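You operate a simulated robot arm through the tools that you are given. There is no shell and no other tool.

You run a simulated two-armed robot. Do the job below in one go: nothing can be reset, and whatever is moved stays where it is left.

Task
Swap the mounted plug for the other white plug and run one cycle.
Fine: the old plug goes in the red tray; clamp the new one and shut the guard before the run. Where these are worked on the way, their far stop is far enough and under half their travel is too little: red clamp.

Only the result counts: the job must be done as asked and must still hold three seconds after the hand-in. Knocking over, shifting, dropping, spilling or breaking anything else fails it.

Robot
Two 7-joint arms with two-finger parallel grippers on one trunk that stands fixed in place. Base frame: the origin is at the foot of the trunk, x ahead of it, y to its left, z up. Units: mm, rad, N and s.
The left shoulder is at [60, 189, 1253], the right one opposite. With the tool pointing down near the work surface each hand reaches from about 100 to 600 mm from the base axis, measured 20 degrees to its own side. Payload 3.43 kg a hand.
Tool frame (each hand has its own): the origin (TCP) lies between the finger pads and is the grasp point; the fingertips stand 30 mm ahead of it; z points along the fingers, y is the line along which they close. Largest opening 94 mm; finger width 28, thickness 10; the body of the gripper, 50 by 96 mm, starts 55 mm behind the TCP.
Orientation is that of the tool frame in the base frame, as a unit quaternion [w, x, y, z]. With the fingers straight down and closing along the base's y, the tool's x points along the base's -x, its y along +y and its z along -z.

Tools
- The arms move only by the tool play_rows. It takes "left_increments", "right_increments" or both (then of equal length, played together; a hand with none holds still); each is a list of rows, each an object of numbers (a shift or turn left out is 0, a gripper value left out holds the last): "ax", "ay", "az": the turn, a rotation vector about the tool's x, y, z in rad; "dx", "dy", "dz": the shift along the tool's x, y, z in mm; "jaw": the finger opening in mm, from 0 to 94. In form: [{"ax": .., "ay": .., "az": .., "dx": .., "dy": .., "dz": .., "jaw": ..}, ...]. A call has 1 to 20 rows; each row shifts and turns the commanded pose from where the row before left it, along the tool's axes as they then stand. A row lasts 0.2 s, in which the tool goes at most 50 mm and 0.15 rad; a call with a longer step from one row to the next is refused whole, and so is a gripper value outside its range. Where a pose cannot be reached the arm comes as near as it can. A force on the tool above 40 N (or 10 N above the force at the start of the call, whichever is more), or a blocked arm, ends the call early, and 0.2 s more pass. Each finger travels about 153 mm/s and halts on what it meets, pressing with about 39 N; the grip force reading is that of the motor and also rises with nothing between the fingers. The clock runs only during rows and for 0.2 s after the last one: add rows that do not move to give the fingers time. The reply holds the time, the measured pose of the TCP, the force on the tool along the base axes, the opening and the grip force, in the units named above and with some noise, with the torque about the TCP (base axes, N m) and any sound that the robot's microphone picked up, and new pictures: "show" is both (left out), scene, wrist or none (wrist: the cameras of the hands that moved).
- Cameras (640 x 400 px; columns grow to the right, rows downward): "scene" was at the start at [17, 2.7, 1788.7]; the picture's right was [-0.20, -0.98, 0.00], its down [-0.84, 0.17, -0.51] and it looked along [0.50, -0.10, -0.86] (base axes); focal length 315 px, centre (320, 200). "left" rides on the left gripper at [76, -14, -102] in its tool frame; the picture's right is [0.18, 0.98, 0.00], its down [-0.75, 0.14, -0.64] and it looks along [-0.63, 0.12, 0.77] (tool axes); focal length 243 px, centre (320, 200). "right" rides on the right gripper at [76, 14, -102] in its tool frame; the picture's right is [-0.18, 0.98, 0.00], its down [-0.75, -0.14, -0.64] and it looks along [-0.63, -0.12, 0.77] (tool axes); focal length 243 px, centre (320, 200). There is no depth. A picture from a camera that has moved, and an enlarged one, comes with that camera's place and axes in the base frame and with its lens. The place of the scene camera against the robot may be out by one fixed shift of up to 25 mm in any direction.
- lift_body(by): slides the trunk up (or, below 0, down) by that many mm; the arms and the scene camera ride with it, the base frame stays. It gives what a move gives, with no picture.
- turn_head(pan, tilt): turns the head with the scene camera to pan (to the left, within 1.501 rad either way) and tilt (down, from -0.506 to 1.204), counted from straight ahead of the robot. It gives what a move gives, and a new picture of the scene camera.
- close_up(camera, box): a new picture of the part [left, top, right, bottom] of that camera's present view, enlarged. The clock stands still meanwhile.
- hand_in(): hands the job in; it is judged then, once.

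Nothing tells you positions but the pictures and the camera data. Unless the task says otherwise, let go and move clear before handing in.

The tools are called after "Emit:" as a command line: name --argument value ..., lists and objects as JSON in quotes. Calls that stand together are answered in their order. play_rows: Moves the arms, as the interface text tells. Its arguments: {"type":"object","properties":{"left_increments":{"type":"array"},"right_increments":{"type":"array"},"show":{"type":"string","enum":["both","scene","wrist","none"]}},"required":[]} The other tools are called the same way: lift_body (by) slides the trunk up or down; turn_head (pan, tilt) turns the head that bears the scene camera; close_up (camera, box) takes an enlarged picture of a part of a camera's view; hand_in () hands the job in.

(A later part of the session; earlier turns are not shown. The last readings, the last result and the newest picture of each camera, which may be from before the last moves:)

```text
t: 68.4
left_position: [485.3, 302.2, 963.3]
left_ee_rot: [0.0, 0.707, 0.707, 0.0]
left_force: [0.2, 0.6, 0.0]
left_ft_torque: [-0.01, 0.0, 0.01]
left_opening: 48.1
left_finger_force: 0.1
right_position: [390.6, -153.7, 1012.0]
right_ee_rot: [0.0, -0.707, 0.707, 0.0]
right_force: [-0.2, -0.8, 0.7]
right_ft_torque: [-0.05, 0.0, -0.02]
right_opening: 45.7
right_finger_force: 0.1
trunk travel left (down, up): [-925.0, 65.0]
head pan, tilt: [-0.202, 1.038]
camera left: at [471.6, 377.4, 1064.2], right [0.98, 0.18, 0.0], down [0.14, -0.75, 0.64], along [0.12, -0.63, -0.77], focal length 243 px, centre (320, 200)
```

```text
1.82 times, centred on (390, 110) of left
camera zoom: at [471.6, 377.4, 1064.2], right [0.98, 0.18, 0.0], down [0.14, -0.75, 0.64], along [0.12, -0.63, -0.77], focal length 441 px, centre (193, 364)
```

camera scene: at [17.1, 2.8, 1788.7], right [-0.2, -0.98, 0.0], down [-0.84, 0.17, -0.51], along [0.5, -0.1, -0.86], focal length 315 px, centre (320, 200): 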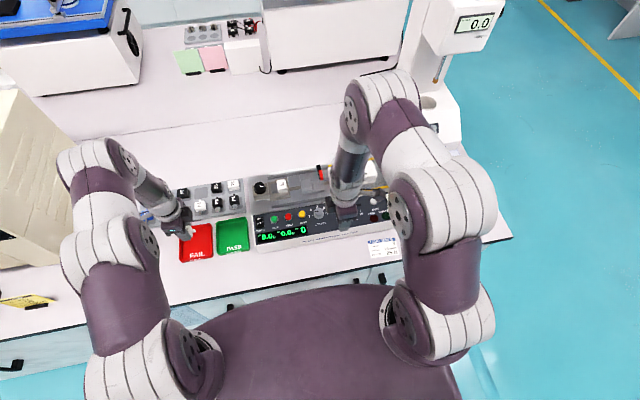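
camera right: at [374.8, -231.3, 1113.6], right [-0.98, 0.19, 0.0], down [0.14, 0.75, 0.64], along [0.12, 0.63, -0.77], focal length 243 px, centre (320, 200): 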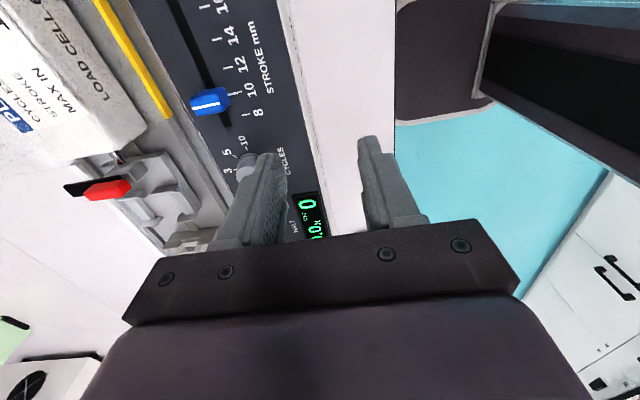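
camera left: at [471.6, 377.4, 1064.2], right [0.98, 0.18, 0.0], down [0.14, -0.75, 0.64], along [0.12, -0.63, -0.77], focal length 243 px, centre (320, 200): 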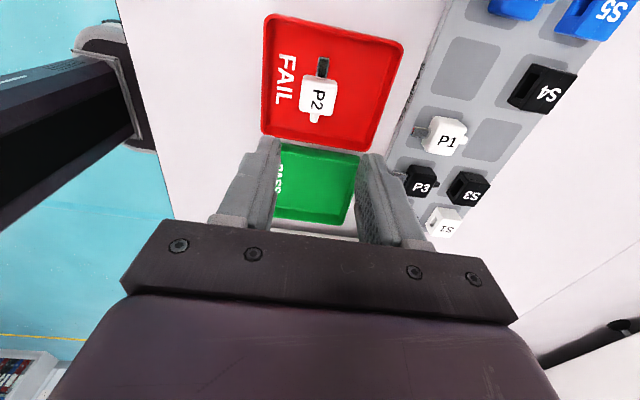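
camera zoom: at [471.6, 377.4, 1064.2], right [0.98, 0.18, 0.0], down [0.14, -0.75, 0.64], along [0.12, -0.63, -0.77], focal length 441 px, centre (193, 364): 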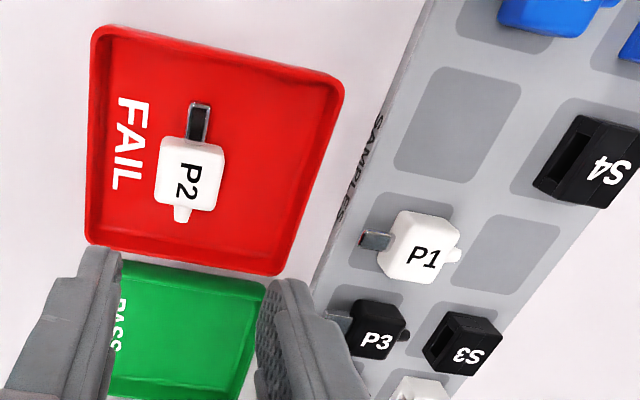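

P2 is in the red tray. Next is P1, which lies near the left arm's reach limit, so I'll raise both hands and lower the trunk for more reach.

Emit:
play_rows --left_increments '[{"dz": -30, "az": -0.15}, {"dz": -30, "az": -0.15}, {"dz": -30, "az": -0.15}, {"dz": -30, "az": -0.15}, {"az": -0.15}, {"az": -0.15}, {"az": -0.15}, {"az": -0.15}, {"az": -0.15}, {"az": -0.15}, {"az": -0.0708}, {}]' --right_increments '[{"dz": -30, "dx": 10}, {"dz": -30, "dx": 10}, {"dz": -30, "dx": 10}, {"dx": 10}, {}, {}, {}, {}, {}, {}, {}, {}]' --show "none"

Emit:
lift_body --by -100

```text
t: 71.0
left_position: [487.6, 302.1, 1084.4]
left_ee_rot: [-0.001, -0.001, 1.0, -0.001]
left_force: [0.1, 0.5, -1.1]
left_ft_torque: [-0.02, -0.02, -0.01]
left_opening: 48.0
left_finger_force: 0.1
right_position: [390.7, -190.6, 1100.7]
right_ee_rot: [0.0, -0.707, 0.708, 0.001]
right_force: [0.8, 0.2, -0.7]
right_ft_torque: [0.02, -0.01, 0.0]
right_opening: 45.9
right_finger_force: 0.1
trunk travel left (down, up): [-925.0, 65.0]
head pan, tilt: [-0.202, 1.038]
```

```text
t: 72.3
left_position: [485.6, 303.4, 984.9]
left_ee_rot: [0.0, 0.0, 1.0, 0.0]
left_force: [-0.5, 0.1, 0.2]
left_ft_torque: [-0.02, -0.02, -0.01]
left_opening: 48.1
left_finger_force: 0.1
right_position: [390.6, -190.7, 1000.4]
right_ee_rot: [0.0, -0.707, 0.707, 0.0]
right_force: [0.0, 0.3, -0.5]
right_ft_torque: [0.0, 0.01, -0.01]
right_opening: 45.9
right_finger_force: 0.1
trunk travel left (down, up): [-825.0, 165.0]
head pan, tilt: [-0.202, 1.038]
```

Now I'll move the left hand (yaw 0, closing along y) toward P1 and look.

Emit:
play_rows --left_increments '[{"dx": -35, "dy": -5, "dz": 10}, {"dx": -35, "dy": -5, "dz": 15}, {"dx": -30, "dy": -4, "dz": 15}, {}, {}]' --show "wrist"

Emit:
close_up --camera "left" --box '[240, 20, 400, 160]'

```text
t: 73.5
left_position: [587.3, 289.7, 943.4]
left_ee_rot: [0.0, 0.0, 1.0, 0.0]
left_force: [-0.4, -1.1, 0.4]
left_ft_torque: [0.0, -0.02, 0.0]
left_opening: 48.1
left_finger_force: 0.2
right_position: [390.6, -189.4, 1001.4]
right_ee_rot: [0.0, -0.707, 0.708, 0.0]
right_force: [-0.2, 0.3, -0.8]
right_ft_torque: [0.02, -0.01, -0.01]
right_opening: 45.9
right_finger_force: 0.0
trunk travel left (down, up): [-825.0, 165.0]
head pan, tilt: [-0.202, 1.038]
camera left: at [511.1, 275.4, 1045.2], right [-0.18, 0.98, 0.0], down [0.75, 0.14, 0.64], along [0.63, 0.12, -0.77], focal length 243 px, centre (320, 200)
```

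left: 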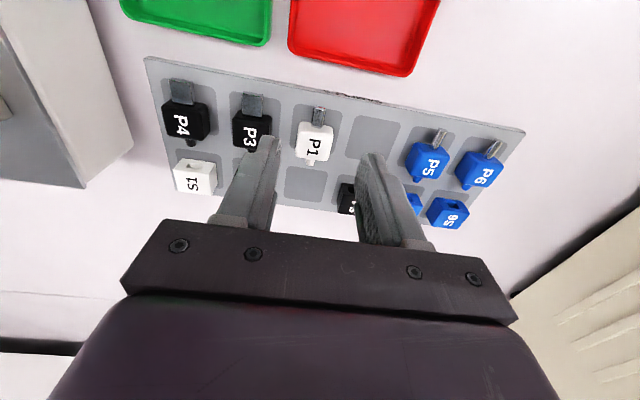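

```text
2.86 times, centred on (320, 90) of left
camera zoom: at [511.1, 275.4, 1045.2], right [-0.18, 0.98, 0.0], down [0.75, 0.14, 0.64], along [0.63, 0.12, -0.77], focal length 693 px, centre (320, 514)
```

zoom: 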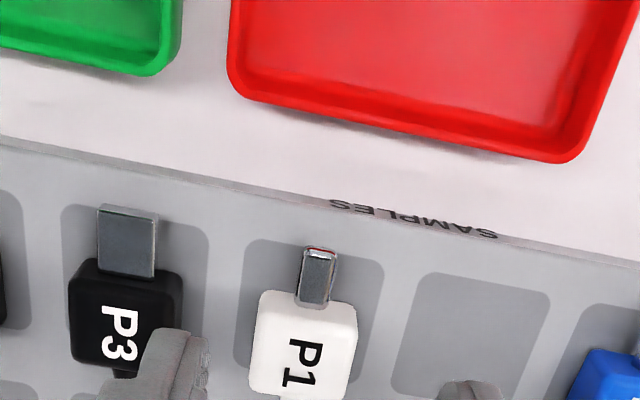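

P1's top triangulates to about (620, 290, 837), so the rack is thicker than I'd assumed. I'll tilt the left hand forward 0.25 rad, approach to about 50 mm above P1 and re-measure.

Emit:
play_rows --left_increments '[{"ay": -0.125}, {"ay": -0.125}, {"dx": -14.3, "dz": 22}, {"dz": 23}, {}, {}]' --show "wrist"

Emit:
close_up --camera "left" --box '[250, 60, 390, 200]'

```text
t: 74.9
left_position: [609.6, 290.3, 902.8]
left_ee_rot: [0.124, 0.0, 0.992, 0.0]
left_force: [0.1, -0.2, -0.8]
left_ft_torque: [-0.01, 0.03, 0.0]
left_opening: 47.9
left_finger_force: 0.0
right_position: [389.9, -190.1, 1000.0]
right_ee_rot: [0.0, -0.706, 0.708, -0.001]
right_force: [-0.1, -0.5, -0.9]
right_ft_torque: [-0.05, 0.02, -0.03]
right_opening: 46.0
right_finger_force: 0.0
trunk travel left (down, up): [-825.0, 165.0]
head pan, tilt: [-0.202, 1.038]
camera left: at [510.8, 275.6, 982.5], right [-0.18, 0.98, -0.05], down [0.57, 0.14, 0.81], along [0.8, 0.12, -0.59], focal length 243 px, centre (320, 200)
```

left: 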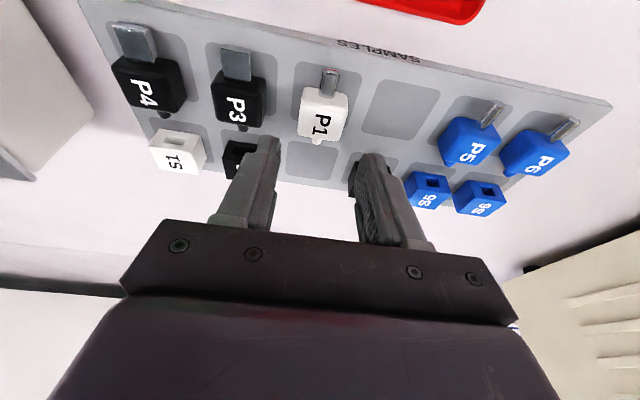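

```text
2.86 times, centred on (320, 130) of left
camera zoom: at [510.8, 275.6, 982.5], right [-0.18, 0.98, -0.05], down [0.57, 0.14, 0.81], along [0.8, 0.12, -0.59], focal length 693 px, centre (320, 400)
```

zoom: 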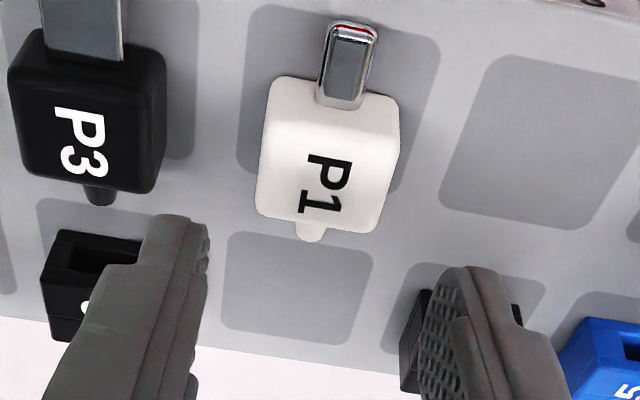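

P1 sits close to the tool axis. I'll advance 35 mm along the tool axis and re-measure to pin down its height.

Emit:
play_rows --left_increments '[{"dz": 20}, {"dz": 15}, {}, {}]' --show "none"

Emit:
close_up --camera "left" --box '[250, 80, 390, 220]'

```text
t: 75.9
left_position: [619.7, 290.3, 870.8]
left_ee_rot: [0.124, 0.0, 0.992, -0.001]
left_force: [0.3, 0.7, -0.2]
left_ft_torque: [0.03, 0.0, 0.05]
left_opening: 48.1
left_finger_force: 0.0
right_position: [391.0, -189.8, 1000.6]
right_ee_rot: [0.0, -0.706, 0.708, 0.0]
right_force: [-0.5, 0.6, -0.2]
right_ft_torque: [-0.01, 0.0, 0.01]
right_opening: 45.9
right_finger_force: 0.0
trunk travel left (down, up): [-825.0, 165.0]
head pan, tilt: [-0.202, 1.038]
```

```text
2.86 times, centred on (320, 150) of left
camera zoom: at [520.0, 275.3, 950.3], right [-0.18, 0.98, -0.05], down [0.57, 0.14, 0.81], along [0.8, 0.12, -0.59], focal length 693 px, centre (320, 343)
```

zoom: 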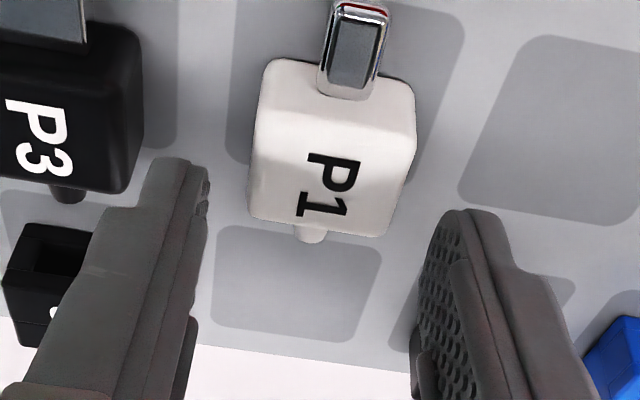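

P1's label is now located at about (628, 292, 828), a couple of mm off the tool axis. I'll correct, descend to grip depth and check.

Emit:
play_rows --left_increments '[{"dx": 3, "dy": 1.7}, {"dz": 10}, {"dz": 10}, {"dz": 6.5}, {}, {}]' --show "wrist"

Emit:
close_up --camera "left" --box '[250, 90, 390, 230]'

```text
t: 77.3
left_position: [623.3, 292.7, 844.2]
left_ee_rot: [0.126, 0.0, 0.992, 0.0]
left_force: [-2.2, 0.0, 5.9]
left_ft_torque: [-0.15, 0.1, -0.05]
left_opening: 48.3
left_finger_force: 0.2
right_position: [388.8, -190.1, 1000.6]
right_ee_rot: [0.001, -0.707, 0.707, -0.001]
right_force: [0.5, -0.3, -0.4]
right_ft_torque: [0.0, -0.02, -0.01]
right_opening: 45.8
right_finger_force: 0.0
trunk travel left (down, up): [-825.0, 165.0]
head pan, tilt: [-0.202, 1.038]
camera left: at [522.9, 277.7, 924.0], right [-0.18, 0.98, -0.05], down [0.57, 0.14, 0.81], along [0.8, 0.12, -0.59], focal length 243 px, centre (320, 200)
```

left: 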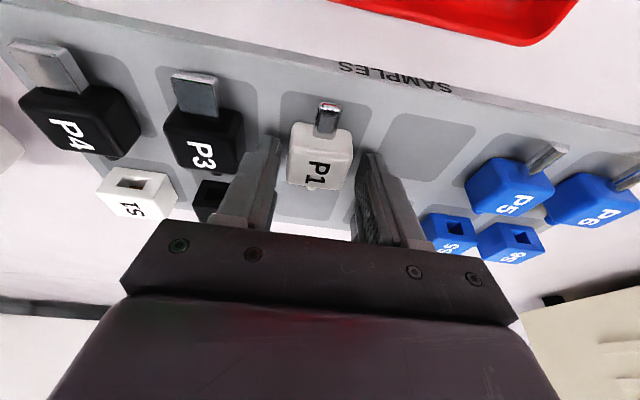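

```text
2.86 times, centred on (320, 160) of left
camera zoom: at [522.9, 277.7, 924.0], right [-0.18, 0.98, -0.05], down [0.57, 0.14, 0.81], along [0.8, 0.12, -0.59], focal length 693 px, centre (320, 314)
```

zoom: 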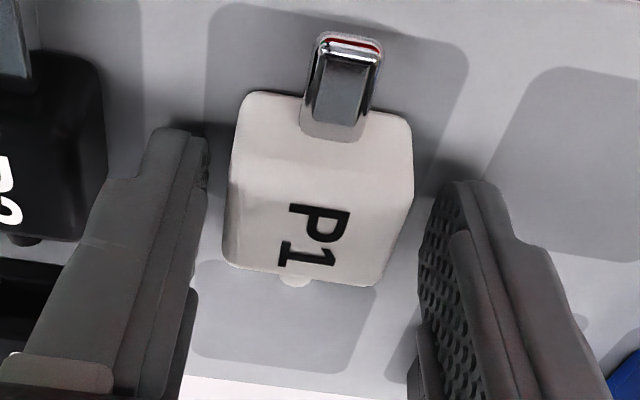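

A very light touch on the rack (6 N). I'll back off 2 mm and close on P1.

Emit:
play_rows --left_increments '[{"dz": -2}, {}, {"jaw": 40}, {"jaw": 25}, {}, {}]' --show "none"

Emit:
close_up --camera "left" --box '[250, 90, 390, 230]'

```text
t: 78.7
left_position: [621.8, 291.9, 846.7]
left_ee_rot: [0.125, 0.0, 0.992, 0.0]
left_force: [-0.7, 0.3, 0.7]
left_ft_torque: [0.03, 0.0, 0.04]
left_opening: 32.7
left_finger_force: 38.6
right_position: [390.4, -190.0, 1001.0]
right_ee_rot: [0.0, -0.707, 0.707, 0.0]
right_force: [-0.5, -0.8, -1.9]
right_ft_torque: [0.0, -0.01, 0.0]
right_opening: 45.8
right_finger_force: 0.0
trunk travel left (down, up): [-825.0, 165.0]
head pan, tilt: [-0.202, 1.038]
```

```text
2.86 times, centred on (320, 160) of left
camera zoom: at [522.8, 277.9, 925.0], right [-0.18, 0.98, -0.05], down [0.57, 0.14, 0.81], along [0.8, 0.12, -0.59], focal length 693 px, centre (320, 314)
```

zoom: 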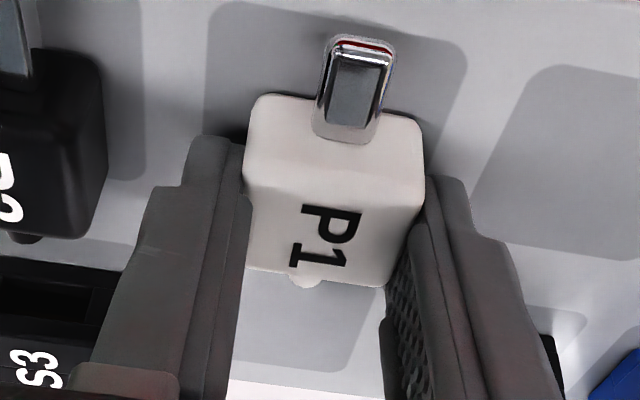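

P1 is gripped (32.7 mm). Lifting straight up now.

Emit:
play_rows --left_increments '[{"dx": -1.23, "dz": -4.85}, {"dx": -3.7, "dz": -14.5}, {"dx": -7.4, "dz": -29.1}, {"dx": -7.4, "dz": -29.1}, {"dx": -7.4, "dz": -29.1}, {}]' --show "both"

Emit:
close_up --camera "left" --box '[250, 90, 390, 230]'

```text
t: 80.1
left_position: [624.2, 293.3, 959.6]
left_ee_rot: [0.124, 0.0, 0.992, 0.001]
left_force: [0.0, 0.7, -0.6]
left_ft_torque: [0.0, -0.02, 0.01]
left_opening: 32.6
left_finger_force: 38.7
right_position: [390.5, -190.8, 1000.8]
right_ee_rot: [0.0, -0.706, 0.708, 0.0]
right_force: [-1.0, -0.3, -0.2]
right_ft_torque: [0.0, 0.02, 0.01]
right_opening: 46.1
right_finger_force: 0.1
trunk travel left (down, up): [-825.0, 165.0]
head pan, tilt: [-0.202, 1.038]
camera scene: at [17.6, 3.0, 1688.7], right [-0.2, -0.98, 0.0], down [-0.84, 0.17, -0.51], along [0.5, -0.1, -0.86], focal length 315 px, centre (320, 200)
camera left: at [524.1, 278.0, 1038.9], right [-0.18, 0.98, -0.05], down [0.57, 0.14, 0.81], along [0.8, 0.12, -0.59], focal length 243 px, centre (320, 200)
```

scene: 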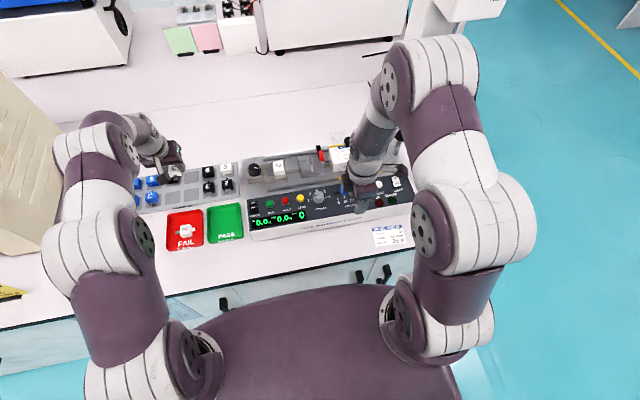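
left: 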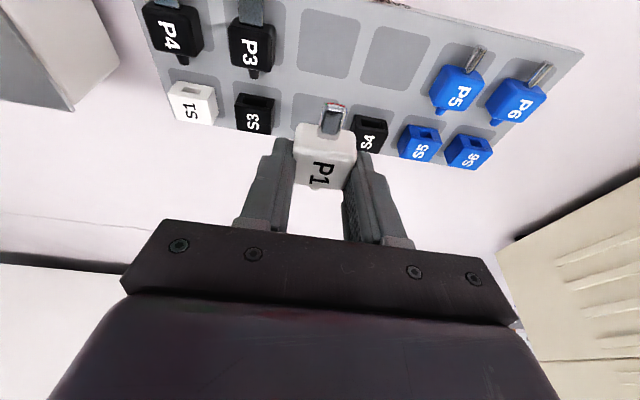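

```text
2.86 times, centred on (320, 160) of left
camera zoom: at [524.1, 278.0, 1038.9], right [-0.18, 0.98, -0.05], down [0.57, 0.14, 0.81], along [0.8, 0.12, -0.59], focal length 693 px, centre (320, 314)
```

zoom: 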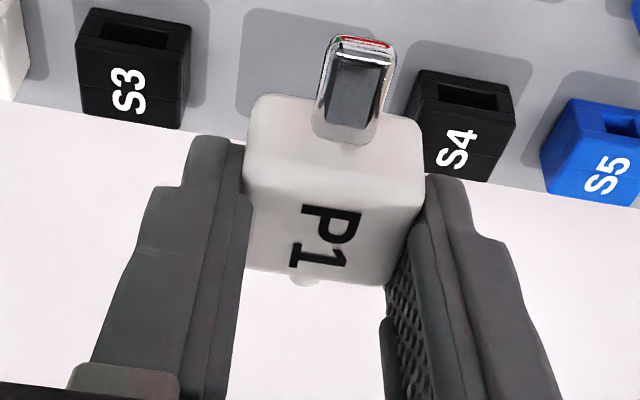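

P1 is held securely. I'll pull back toward the robot and rotate the hand −90° about vertical so P1's pin points toward +y (as P2's did).

Emit:
play_rows --left_increments '[{"dx": 46.5, "dz": -11.8}, {"dx": 46.5, "dz": -11.8}, {"dx": 46.5, "dz": -11.8}, {"ax": 0.03514, "az": 0.1384}, {"ax": 0.03514, "az": 0.1384}, {"ax": 0.03514, "az": 0.1384}, {"ax": 0.03514, "az": 0.1384}, {"ax": 0.03514, "az": 0.1384}, {"ax": 0.03514, "az": 0.1384}, {"ax": 0.03514, "az": 0.1384}, {"ax": 0.03514, "az": 0.1384}, {"ax": 0.03514, "az": 0.1384}, {"ax": 0.03514, "az": 0.1384}, {"ax": 0.03514, "az": 0.1384}, {}, {}]' --show "both"

```text
t: 83.5
left_position: [478.4, 289.7, 954.4]
left_ee_rot: [0.088, 0.702, 0.701, -0.088]
left_force: [-0.8, 0.4, -0.2]
left_ft_torque: [0.02, -0.02, 0.03]
left_opening: 32.4
left_finger_force: 38.7
right_position: [390.6, -190.0, 1000.7]
right_ee_rot: [0.0, -0.706, 0.708, 0.0]
right_force: [0.1, 0.1, 0.2]
right_ft_torque: [0.02, 0.01, -0.02]
right_opening: 46.0
right_finger_force: 0.0
trunk travel left (down, up): [-825.0, 165.0]
head pan, tilt: [-0.202, 1.038]
camera scene: at [17.0, 2.8, 1688.7], right [-0.2, -0.98, 0.0], down [-0.84, 0.17, -0.51], along [0.5, -0.1, -0.86], focal length 315 px, centre (320, 200)
camera left: at [464.5, 389.6, 1035.3], right [0.98, 0.18, -0.04], down [0.14, -0.57, 0.81], along [0.12, -0.8, -0.59], focal length 243 px, centre (320, 200)
```

scene: 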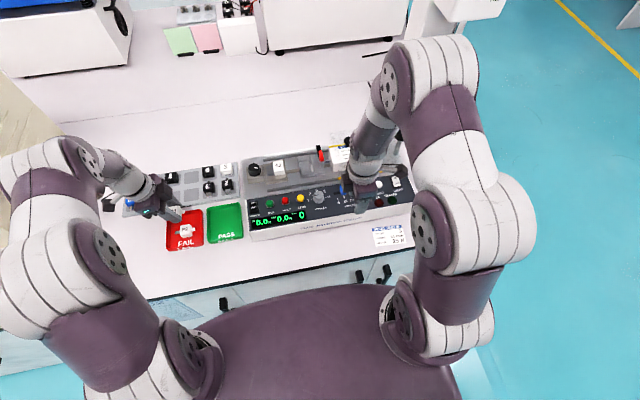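
left: 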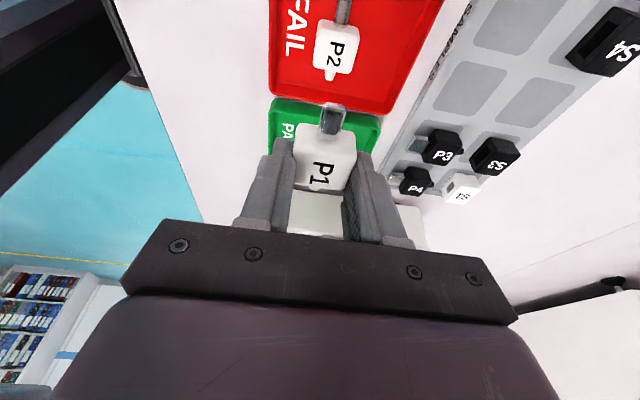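

P1's pin now points toward +y. I'll carry it to the same bench spot and lower it.

Emit:
play_rows --left_increments '[{"dx": -31, "dy": -24, "dz": 7.9}, {"dx": -31, "dy": -24, "dz": 7.9}, {"dx": -31, "dy": -24, "dz": 7.9}, {"dx": -31, "dy": -24, "dz": 7.9}, {"dx": -31, "dy": -24, "dz": 7.9}, {"dx": 8.6, "dz": 33.9}, {"dx": 8.6, "dz": 33.9}, {"dx": 6.2, "dz": 24.2}, {}, {}]' --show "wrist"

```text
t: 85.7
left_position: [358.2, 131.1, 860.4]
left_ee_rot: [0.088, 0.701, 0.702, -0.087]
left_force: [0.4, 0.2, 0.1]
left_ft_torque: [-0.03, -0.02, 0.0]
left_opening: 32.6
left_finger_force: 39.6
right_position: [390.4, -189.7, 1001.5]
right_ee_rot: [-0.001, -0.707, 0.707, 0.001]
right_force: [1.1, 1.2, 1.1]
right_ft_torque: [0.02, 0.0, -0.01]
right_opening: 46.2
right_finger_force: 0.0
trunk travel left (down, up): [-825.0, 165.0]
head pan, tilt: [-0.202, 1.038]
camera left: at [344.3, 230.5, 939.5], right [0.98, 0.18, -0.04], down [0.14, -0.57, 0.81], along [0.12, -0.8, -0.59], focal length 243 px, centre (320, 200)
```

left: 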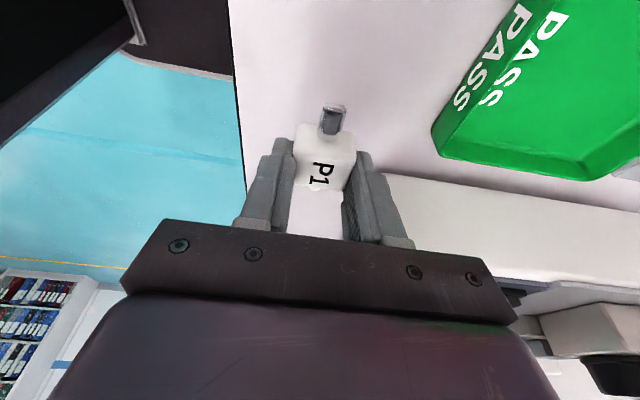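

Emit:
play_rows --left_increments '[{"dx": 2, "dz": 7.75}, {"dx": 1.5, "dz": 5.8}, {}]' --show "none"

Emit:
play_rows --left_increments '[{"dx": 0.74, "dz": 2.9}, {"dx": 0.74, "dz": 2.9}, {}]' --show "none"

```text
t: 86.5
left_position: [358.9, 132.1, 847.6]
left_ee_rot: [0.088, 0.701, 0.702, -0.086]
left_force: [-0.4, -0.4, 0.4]
left_ft_torque: [0.0, 0.01, -0.03]
left_opening: 32.6
left_finger_force: 39.3
right_position: [389.9, -189.3, 1000.5]
right_ee_rot: [0.0, -0.706, 0.708, 0.001]
right_force: [-0.1, -0.7, -0.2]
right_ft_torque: [0.0, 0.01, 0.01]
right_opening: 46.0
right_finger_force: 0.1
trunk travel left (down, up): [-825.0, 165.0]
head pan, tilt: [-0.202, 1.038]
```

```text
t: 87.3
left_position: [358.3, 130.2, 841.2]
left_ee_rot: [0.088, 0.701, 0.702, -0.086]
left_force: [-0.8, -0.4, 0.4]
left_ft_torque: [-0.03, -0.02, 0.0]
left_opening: 32.5
left_finger_force: 39.2
right_position: [390.7, -189.9, 1001.6]
right_ee_rot: [0.001, -0.706, 0.708, 0.0]
right_force: [0.2, -0.3, 0.5]
right_ft_torque: [0.03, 0.0, 0.0]
right_opening: 45.9
right_finger_force: 0.0
trunk travel left (down, up): [-825.0, 165.0]
head pan, tilt: [-0.202, 1.038]
```

Emit:
play_rows --left_increments '[{"dx": 0.5, "dz": 1.94}, {"dx": 0.37, "dz": 1.45}, {}]' --show "none"

Emit:
play_rows --left_increments '[{"dx": 0.37, "dz": 1.45}, {}]' --show "none"

```text
t: 88.1
left_position: [357.9, 130.9, 836.5]
left_ee_rot: [0.088, 0.702, 0.702, -0.087]
left_force: [-0.8, -0.4, 0.5]
left_ft_torque: [0.03, -0.01, 0.0]
left_opening: 32.8
left_finger_force: 38.9
right_position: [390.7, -189.8, 1001.0]
right_ee_rot: [0.0, -0.706, 0.708, -0.001]
right_force: [1.1, 0.6, -0.1]
right_ft_torque: [0.0, 0.0, 0.01]
right_opening: 46.2
right_finger_force: 0.0
trunk travel left (down, up): [-825.0, 165.0]
head pan, tilt: [-0.202, 1.038]
```

```text
t: 88.7
left_position: [360.3, 130.3, 835.7]
left_ee_rot: [0.088, 0.702, 0.701, -0.087]
left_force: [0.3, -0.5, -1.0]
left_ft_torque: [-0.01, -0.01, 0.02]
left_opening: 32.5
left_finger_force: 38.4
right_position: [389.6, -190.0, 1001.4]
right_ee_rot: [0.0, -0.706, 0.708, 0.0]
right_force: [0.5, -0.1, 0.6]
right_ft_torque: [-0.02, 0.03, 0.01]
right_opening: 45.9
right_finger_force: 0.1
trunk travel left (down, up): [-825.0, 165.0]
head pan, tilt: [-0.202, 1.038]
```

Emit:
play_rows --left_increments '[{"dx": 0.37, "dz": 1.45}, {}]' --show "none"

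Emit:
play_rows --left_increments '[{"dx": 0.3, "dz": 1.2}, {}]' --show "none"

Emit:
close_up --camera "left" --box '[250, 80, 390, 220]'

```text
t: 89.3
left_position: [359.0, 131.4, 833.6]
left_ee_rot: [0.089, 0.702, 0.702, -0.087]
left_force: [0.3, -0.2, 0.3]
left_ft_torque: [0.01, -0.03, -0.01]
left_opening: 32.6
left_finger_force: 39.1
right_position: [388.8, -190.2, 1000.6]
right_ee_rot: [0.0, -0.706, 0.708, 0.0]
right_force: [0.4, 1.0, 0.2]
right_ft_torque: [0.01, -0.01, 0.01]
right_opening: 46.0
right_finger_force: 0.1
trunk travel left (down, up): [-825.0, 165.0]
head pan, tilt: [-0.202, 1.038]
```

```text
t: 89.9
left_position: [360.4, 132.1, 832.8]
left_ee_rot: [0.088, 0.702, 0.701, -0.086]
left_force: [-0.8, 0.9, 10.4]
left_ft_torque: [0.0, 0.09, 0.02]
left_opening: 32.4
left_finger_force: 39.0
right_position: [389.2, -190.2, 1001.9]
right_ee_rot: [0.001, -0.707, 0.708, -0.001]
right_force: [-0.3, -1.0, 0.7]
right_ft_torque: [-0.01, 0.0, -0.02]
right_opening: 46.4
right_finger_force: 0.0
trunk travel left (down, up): [-825.0, 165.0]
head pan, tilt: [-0.202, 1.038]
```

```text
2.86 times, centred on (320, 150) of left
camera zoom: at [344.7, 230.6, 912.9], right [0.98, 0.18, -0.04], down [0.14, -0.57, 0.81], along [0.12, -0.8, -0.59], focal length 693 px, centre (320, 343)
```

zoom: 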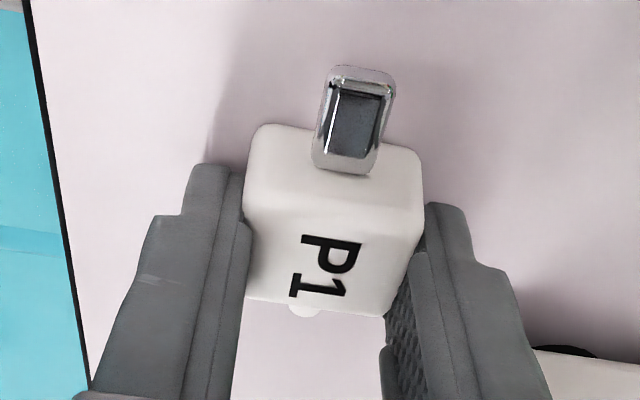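

P1 touches the bench (10 N). I'll release, back away along the tool axis and clear the left hand to the left.

Emit:
play_rows --left_increments '[{"dx": -0.1, "dz": -0.4}, {"jaw": 37}, {"jaw": 50}, {}, {"dx": -4, "dz": -15}, {"dx": -8, "dz": -32}, {"dx": -8, "dz": -32}, {"dx": 20, "dz": -30}, {"dx": 40, "dz": -20}, {"dx": 40, "dz": -20}, {"dx": 40, "dz": -20}, {"dx": 40, "dz": -20}, {}]' --show "both"

Emit:
close_up --camera "scene" --box '[160, 190, 300, 290]'

```text
t: 92.7
left_position: [357.0, 330.5, 977.7]
left_ee_rot: [0.088, 0.702, 0.702, -0.087]
left_force: [-0.6, 0.0, 0.2]
left_ft_torque: [0.01, 0.01, 0.02]
left_opening: 49.8
left_finger_force: 0.1
right_position: [390.1, -190.8, 1002.2]
right_ee_rot: [0.0, -0.707, 0.708, 0.001]
right_force: [0.0, 0.2, 0.2]
right_ft_torque: [-0.02, 0.01, 0.01]
right_opening: 46.1
right_finger_force: 0.1
trunk travel left (down, up): [-825.0, 165.0]
head pan, tilt: [-0.202, 1.038]
camera scene: at [16.9, 1.8, 1688.7], right [-0.2, -0.98, 0.0], down [-0.84, 0.17, -0.51], along [0.5, -0.1, -0.86], focal length 315 px, centre (320, 200)
camera left: at [342.5, 429.3, 1057.4], right [0.98, 0.18, -0.04], down [0.14, -0.57, 0.81], along [0.12, -0.8, -0.59], focal length 243 px, centre (320, 200)
```

scene: 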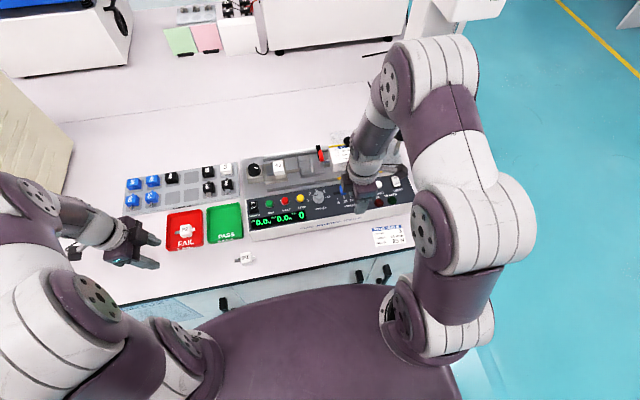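
left: 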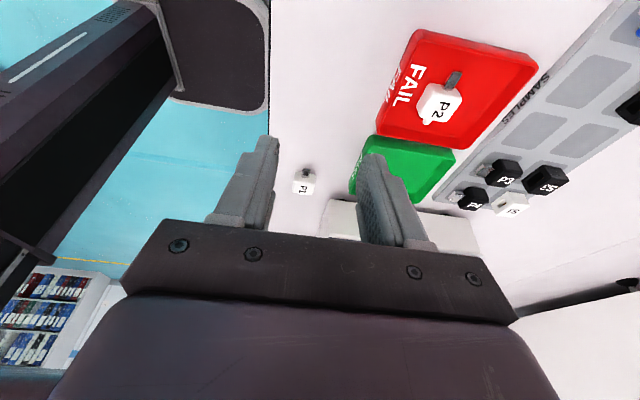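

```text
4.00 times, centred on (230, 240) of scene
camera zoom: at [16.9, 1.8, 1688.7], right [-0.2, -0.98, 0.0], down [-0.84, 0.17, -0.51], along [0.5, -0.1, -0.86], focal length 1260 px, centre (680, 40)
```

zoom: 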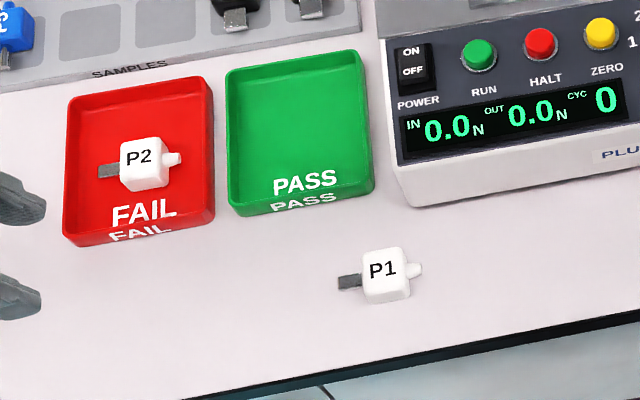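

P2 is in the red tray and P1 stands upright on the bench, pin toward +y. Now the right hand goes over P1.

Emit:
play_rows --right_increments '[{"dx": -46, "dy": 4.3}, {"dx": -46, "dy": 4.3}, {"dx": -46, "dy": 4.3}, {"dx": -46, "dy": 4.3, "dz": 5}, {"dx": -46, "dy": 4.3, "dz": 10}, {"dx": -46, "dy": 4.3, "dz": 10}, {"dx": -46, "dy": 4.2, "dz": 10}, {}, {}]' --show "wrist"

Emit:
close_up --camera "right" --box '[250, 40, 390, 180]'

```text
t: 94.7
left_position: [357.5, 329.5, 976.7]
left_ee_rot: [0.088, 0.702, 0.702, -0.087]
left_force: [-0.1, 0.6, 0.5]
left_ft_torque: [-0.01, 0.0, -0.01]
left_opening: 50.1
left_finger_force: 0.0
right_position: [360.7, 130.9, 966.1]
right_ee_rot: [0.0, -0.707, 0.707, 0.0]
right_force: [0.4, 1.0, -0.2]
right_ft_torque: [0.02, 0.02, 0.0]
right_opening: 46.0
right_finger_force: 0.1
trunk travel left (down, up): [-825.0, 165.0]
head pan, tilt: [-0.202, 1.038]
camera right: at [345.7, 54.3, 1067.3], right [-0.98, 0.19, 0.0], down [0.14, 0.75, 0.64], along [0.12, 0.63, -0.77], focal length 243 px, centre (320, 200)
```

right: 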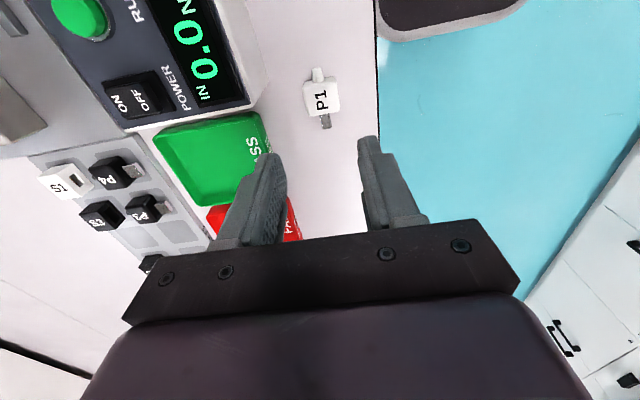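

```text
2.86 times, centred on (320, 110) of right
camera zoom: at [345.7, 54.3, 1067.3], right [-0.98, 0.19, 0.0], down [0.14, 0.75, 0.64], along [0.12, 0.63, -0.77], focal length 693 px, centre (320, 457)
```

zoom: 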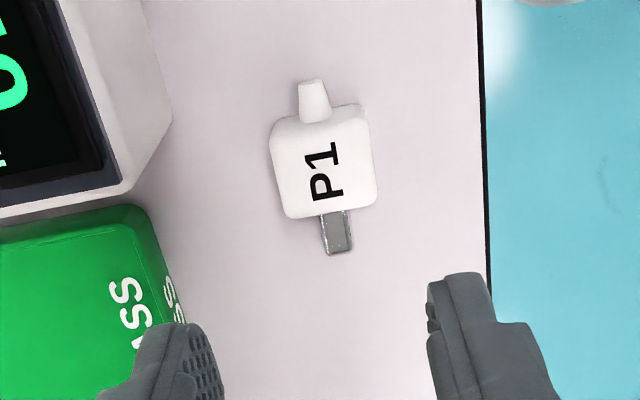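

P1's label is about 2 mm off the tool axis. I'll correct, descend in stages and verify.

Emit:
play_rows --right_increments '[{"dx": -2.3, "dy": 1.3, "jaw": 52}, {"dz": 35}, {"dz": 35}, {"dz": 20}, {}, {}]' --show "none"

Emit:
close_up --camera "right" --box '[250, 80, 390, 220]'

```text
t: 96.1
left_position: [357.5, 330.7, 976.5]
left_ee_rot: [0.088, 0.702, 0.702, -0.087]
left_force: [-0.2, 0.2, 1.1]
left_ft_torque: [0.02, 0.01, 0.03]
left_opening: 49.8
left_finger_force: 0.1
right_position: [360.6, 137.8, 875.4]
right_ee_rot: [0.0, -0.706, 0.708, 0.0]
right_force: [0.7, 0.1, -0.5]
right_ft_torque: [-0.02, 0.04, -0.02]
right_opening: 52.2
right_finger_force: 0.1
trunk travel left (down, up): [-825.0, 165.0]
head pan, tilt: [-0.202, 1.038]
```

```text
2.86 times, centred on (320, 150) of right
camera zoom: at [344.9, 59.5, 977.5], right [-0.98, 0.19, 0.0], down [0.14, 0.75, 0.64], along [0.12, 0.63, -0.77], focal length 693 px, centre (320, 343)
```

zoom: 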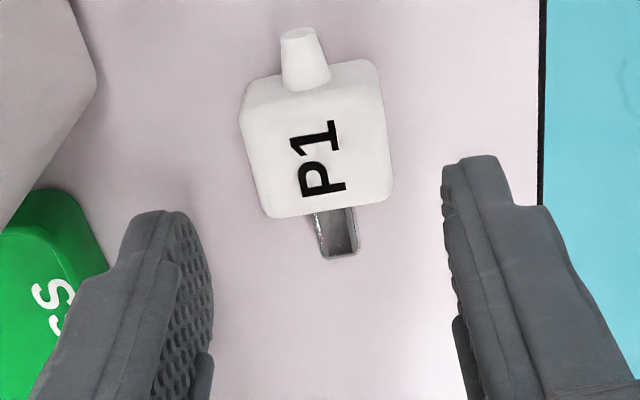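

The axis is 3.4 mm off in y now (tracking drift). I'll correct and descend to grip height, then re-check.

Emit:
play_rows --right_increments '[{"dx": 3.4}, {"dz": 20}, {"dz": 14}, {}, {}]' --show "none"

Emit:
close_up --camera "right" --box '[250, 80, 390, 220]'

```text
t: 97.3
left_position: [357.9, 331.2, 977.6]
left_ee_rot: [0.087, 0.702, 0.702, -0.087]
left_force: [0.2, 0.3, 0.5]
left_ft_torque: [0.01, 0.01, -0.01]
left_opening: 50.0
left_finger_force: 0.2
right_position: [360.0, 131.0, 842.7]
right_ee_rot: [-0.001, -0.707, 0.708, 0.0]
right_force: [-0.1, 0.1, -0.4]
right_ft_torque: [-0.03, -0.02, 0.01]
right_opening: 52.1
right_finger_force: 0.1
trunk travel left (down, up): [-825.0, 165.0]
head pan, tilt: [-0.202, 1.038]
```

```text
2.86 times, centred on (320, 150) of right
camera zoom: at [344.8, 53.5, 943.6], right [-0.98, 0.19, 0.0], down [0.14, 0.75, 0.64], along [0.12, 0.63, -0.77], focal length 693 px, centre (320, 343)
```

zoom: 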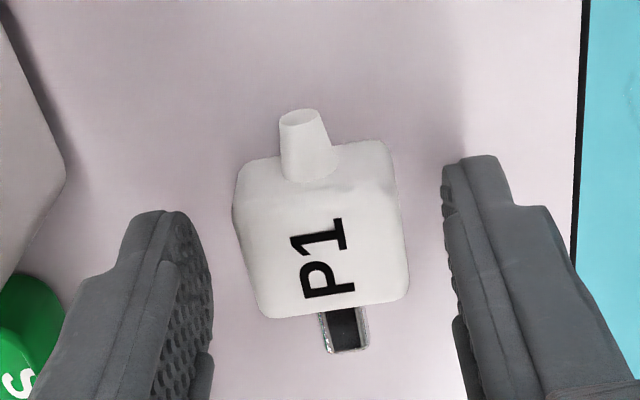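

Label and tool axis agree within about 1–1.5 mm. I'll nudge 1 mm, lower another 8 mm and grip P1.

Emit:
play_rows --right_increments '[{"dx": -1}, {"dz": 5}, {"dz": 3}, {}, {"jaw": 42}, {"jaw": 25}, {}, {}]' --show "none"

Emit:
close_up --camera "right" --box '[250, 80, 390, 220]'

```text
t: 99.1
left_position: [356.9, 330.3, 977.8]
left_ee_rot: [0.088, 0.702, 0.701, -0.086]
left_force: [0.2, 0.5, 0.0]
left_ft_torque: [0.0, 0.02, -0.01]
left_opening: 49.8
left_finger_force: 0.0
right_position: [360.1, 132.0, 834.0]
right_ee_rot: [0.0, -0.706, 0.708, 0.0]
right_force: [-0.3, -0.2, -0.5]
right_ft_torque: [0.0, 0.01, 0.0]
right_opening: 32.8
right_finger_force: 39.4
trunk travel left (down, up): [-825.0, 165.0]
head pan, tilt: [-0.202, 1.038]
```

```text
2.86 times, centred on (320, 150) of right
camera zoom: at [343.9, 54.4, 935.0], right [-0.98, 0.19, 0.0], down [0.14, 0.75, 0.64], along [0.12, 0.63, -0.77], focal length 693 px, centre (320, 343)
```

zoom: 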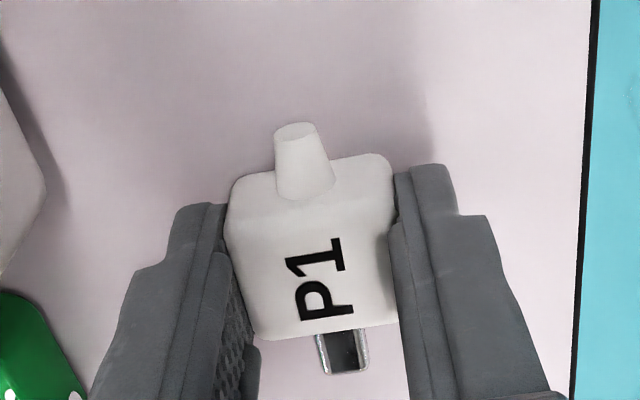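

P1 is gripped, but it sits about 2 mm deeper and 1.3 mm further +y in the hand than P2 did. I'll open, shift slightly and regrip so it matches P2's seated grip.

Emit:
play_rows --right_increments '[{"jaw": 46}, {}, {"dx": -1.3, "dz": -2.5}, {}, {"jaw": 40}, {"jaw": 25}, {}, {}]' --show "wrist"

Emit:
close_up --camera "right" --box '[250, 80, 390, 220]'

```text
t: 100.9
left_position: [357.7, 330.7, 978.2]
left_ee_rot: [0.088, 0.702, 0.702, -0.088]
left_force: [0.5, 0.4, -0.2]
left_ft_torque: [0.0, 0.02, 0.0]
left_opening: 49.8
left_finger_force: 0.0
right_position: [359.0, 131.3, 836.4]
right_ee_rot: [0.0, -0.706, 0.708, -0.001]
right_force: [0.5, -0.5, 0.2]
right_ft_torque: [0.04, 0.01, 0.02]
right_opening: 32.6
right_finger_force: 39.2
trunk travel left (down, up): [-825.0, 165.0]
head pan, tilt: [-0.202, 1.038]
camera right: at [343.9, 55.1, 937.6], right [-0.98, 0.19, 0.0], down [0.14, 0.75, 0.64], along [0.12, 0.63, -0.77], focal length 243 px, centre (320, 200)
```

right: 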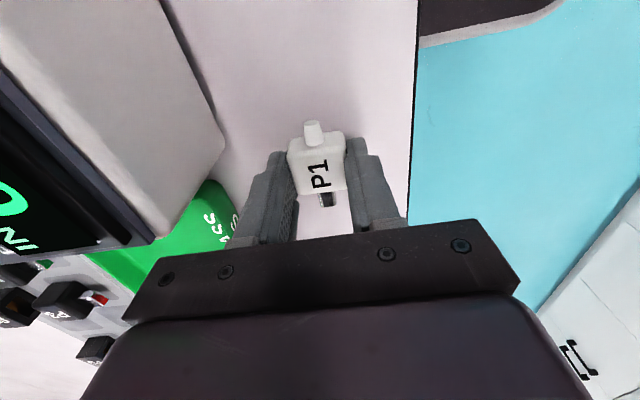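

```text
2.86 times, centred on (320, 150) of right
camera zoom: at [343.9, 55.1, 937.6], right [-0.98, 0.19, 0.0], down [0.14, 0.75, 0.64], along [0.12, 0.63, -0.77], focal length 693 px, centre (320, 343)
```

zoom: 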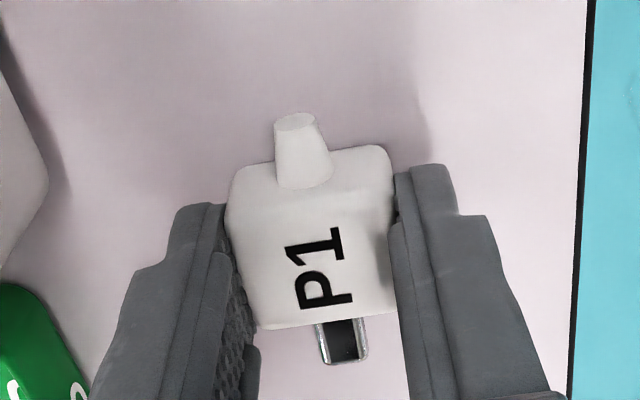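

P1's position in the hand now matches P2's within about 1 mm. I'll lift it and carry it over the nest.

Emit:
play_rows --right_increments '[{"dz": -5}, {"dz": -15}, {"dz": -40}, {"dz": -45}, {"dz": -45}, {"dz": -45}, {"dx": 30.9, "dy": -32}, {"dx": 30.9, "dy": -32}, {"dx": 30.9, "dy": -32}, {"dx": 30.9, "dy": -32}, {"dx": 30.9, "dy": -32}, {"dx": 30.9, "dy": -32}, {"dx": 30.6, "dy": -32}, {}, {}]' --show "both"

Emit:
close_up --camera "right" --box '[250, 20, 390, 160]'

```text
t: 104.1
left_position: [358.4, 329.8, 977.5]
left_ee_rot: [0.088, 0.702, 0.702, -0.087]
left_force: [-0.3, -0.4, 0.8]
left_ft_torque: [0.02, 0.02, -0.03]
left_opening: 49.8
left_finger_force: 0.0
right_position: [583.5, -84.6, 1029.4]
right_ee_rot: [0.0, -0.706, 0.708, 0.001]
right_force: [-0.1, 0.4, 0.1]
right_ft_torque: [-0.01, 0.02, 0.02]
right_opening: 32.6
right_finger_force: 38.3
trunk travel left (down, up): [-825.0, 165.0]
head pan, tilt: [-0.202, 1.038]
camera scene: at [17.1, 2.7, 1688.7], right [-0.2, -0.98, 0.0], down [-0.84, 0.17, -0.51], along [0.5, -0.1, -0.86], focal length 315 px, centre (320, 200)
camera right: at [567.5, -162.2, 1131.3], right [-0.98, 0.19, 0.0], down [0.14, 0.75, 0.64], along [0.12, 0.63, -0.77], focal length 243 px, centre (320, 200)
```

scene: 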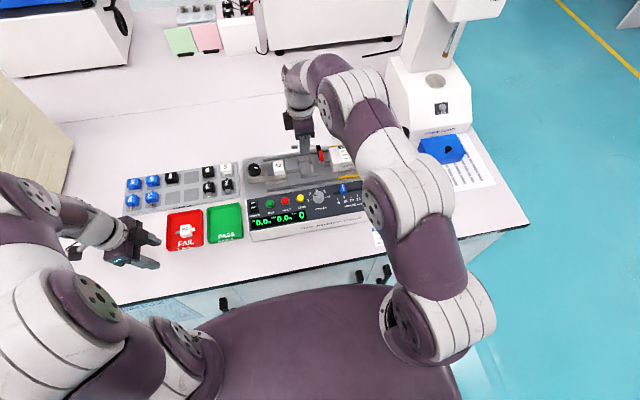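
right: 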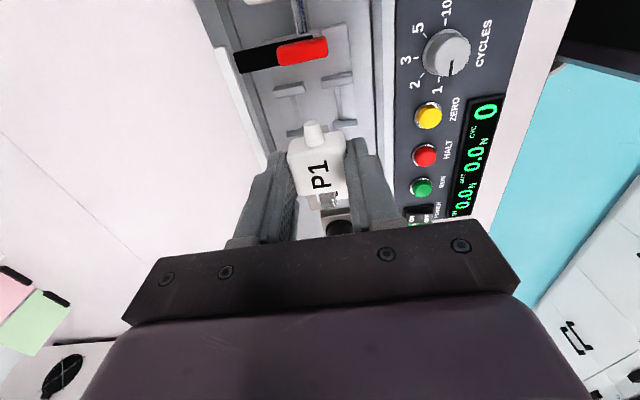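

```text
2.86 times, centred on (320, 90) of right
camera zoom: at [567.5, -162.2, 1131.3], right [-0.98, 0.19, 0.0], down [0.14, 0.75, 0.64], along [0.12, 0.63, -0.77], focal length 693 px, centre (320, 514)
```

zoom: 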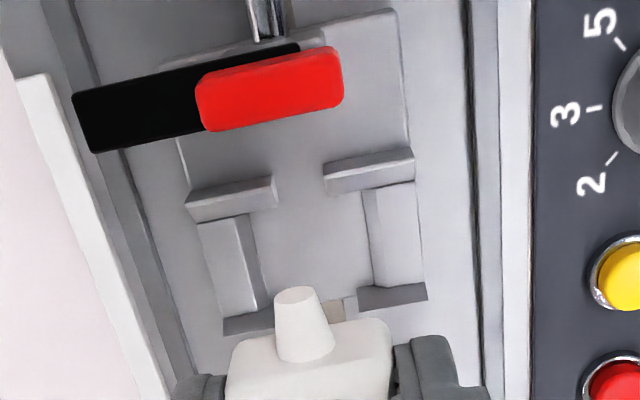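

P1 hangs directly above the nest, as P2 did after lifting. I'll bring the left camera back to the side-view position to watch the insertion.

Emit:
play_rows --left_increments '[{"dx": -32, "dy": 29.8, "dz": 3.8}, {"dx": -32, "dy": 29.8, "dz": 3.8}, {"dx": -32, "dy": 29.8, "dz": 3.8}, {"dx": -32, "dy": 29.8, "dz": 3.8}, {"dx": -32, "dy": 29.8, "dz": 3.8}, {"dx": -32, "dy": 29.8, "dz": 3.8, "jaw": 94}, {"ay": -0.15}, {"ay": -0.15}, {}, {}]' --right_increments '[{}, {}, {}, {}, {}, {}, {"dz": 20}, {"dz": 20}, {"dz": 15}, {}]' --show "wrist"

Emit:
close_up --camera "left" --box '[290, 150, 380, 235]'

Emit:
close_up --camera "right" --box '[250, 60, 390, 200]'

```text
t: 106.3
left_position: [536.8, 141.5, 1003.4]
left_ee_rot: [0.192, 0.681, 0.68, -0.192]
left_force: [-0.3, 0.8, -0.2]
left_ft_torque: [0.01, -0.03, -0.01]
left_opening: 94.1
left_finger_force: 0.1
right_position: [583.6, -83.1, 975.9]
right_ee_rot: [0.001, -0.707, 0.708, 0.0]
right_force: [-0.3, -0.3, -0.3]
right_ft_torque: [-0.04, 0.03, 0.0]
right_opening: 32.5
right_finger_force: 39.3
trunk travel left (down, up): [-825.0, 165.0]
head pan, tilt: [-0.202, 1.038]
camera right: at [567.6, -161.0, 1077.9], right [-0.98, 0.19, 0.0], down [0.14, 0.75, 0.64], along [0.12, 0.63, -0.77], focal length 243 px, centre (320, 200)
camera left: at [522.2, 259.7, 1050.0], right [0.98, 0.16, -0.09], down [0.14, -0.31, 0.94], along [0.12, -0.94, -0.32], focal length 243 px, centre (320, 200)
```

right: 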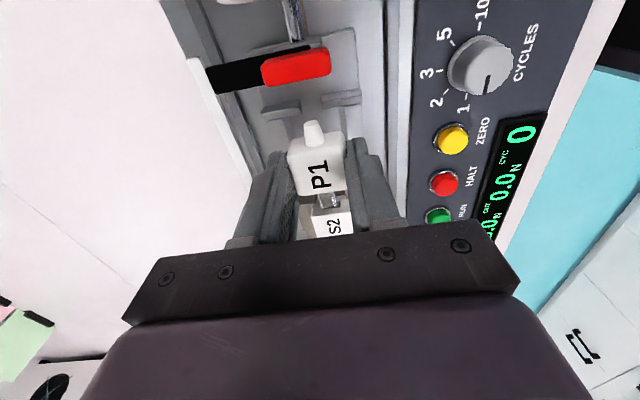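
left: 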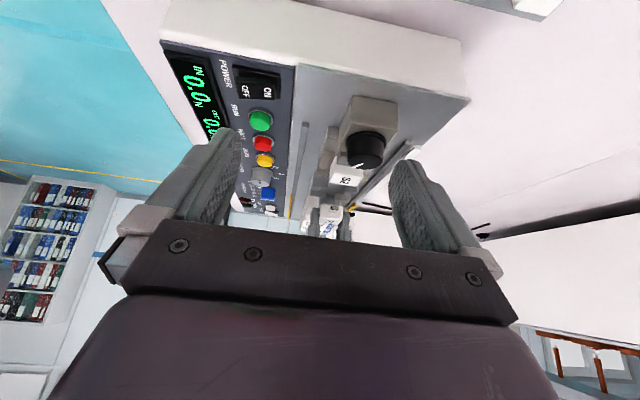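

```text
4.71 times, centred on (335, 192) of left
camera zoom: at [522.2, 259.7, 1050.0], right [0.98, 0.16, -0.09], down [0.14, -0.31, 0.94], along [0.12, -0.94, -0.32], focal length 1142 px, centre (249, 235)
```

zoom: 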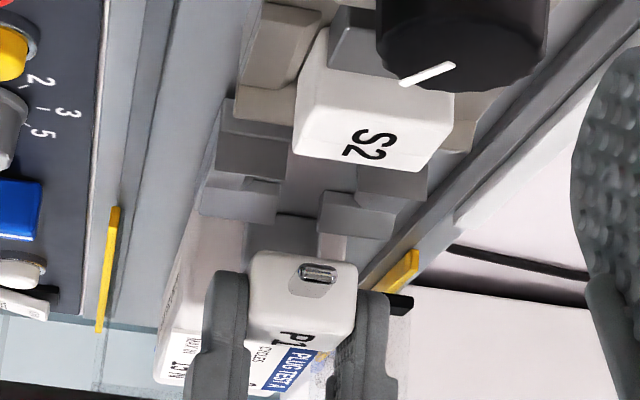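

```text
2.86 times, centred on (320, 130) of right
camera zoom: at [567.6, -161.0, 1077.9], right [-0.98, 0.19, 0.0], down [0.14, 0.75, 0.64], along [0.12, 0.63, -0.77], focal length 693 px, centre (320, 400)
```

zoom: 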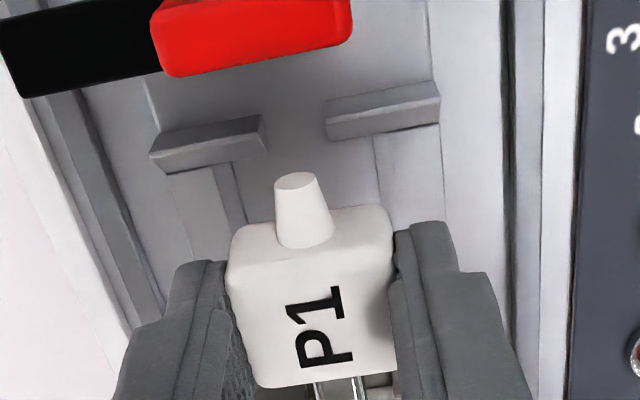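

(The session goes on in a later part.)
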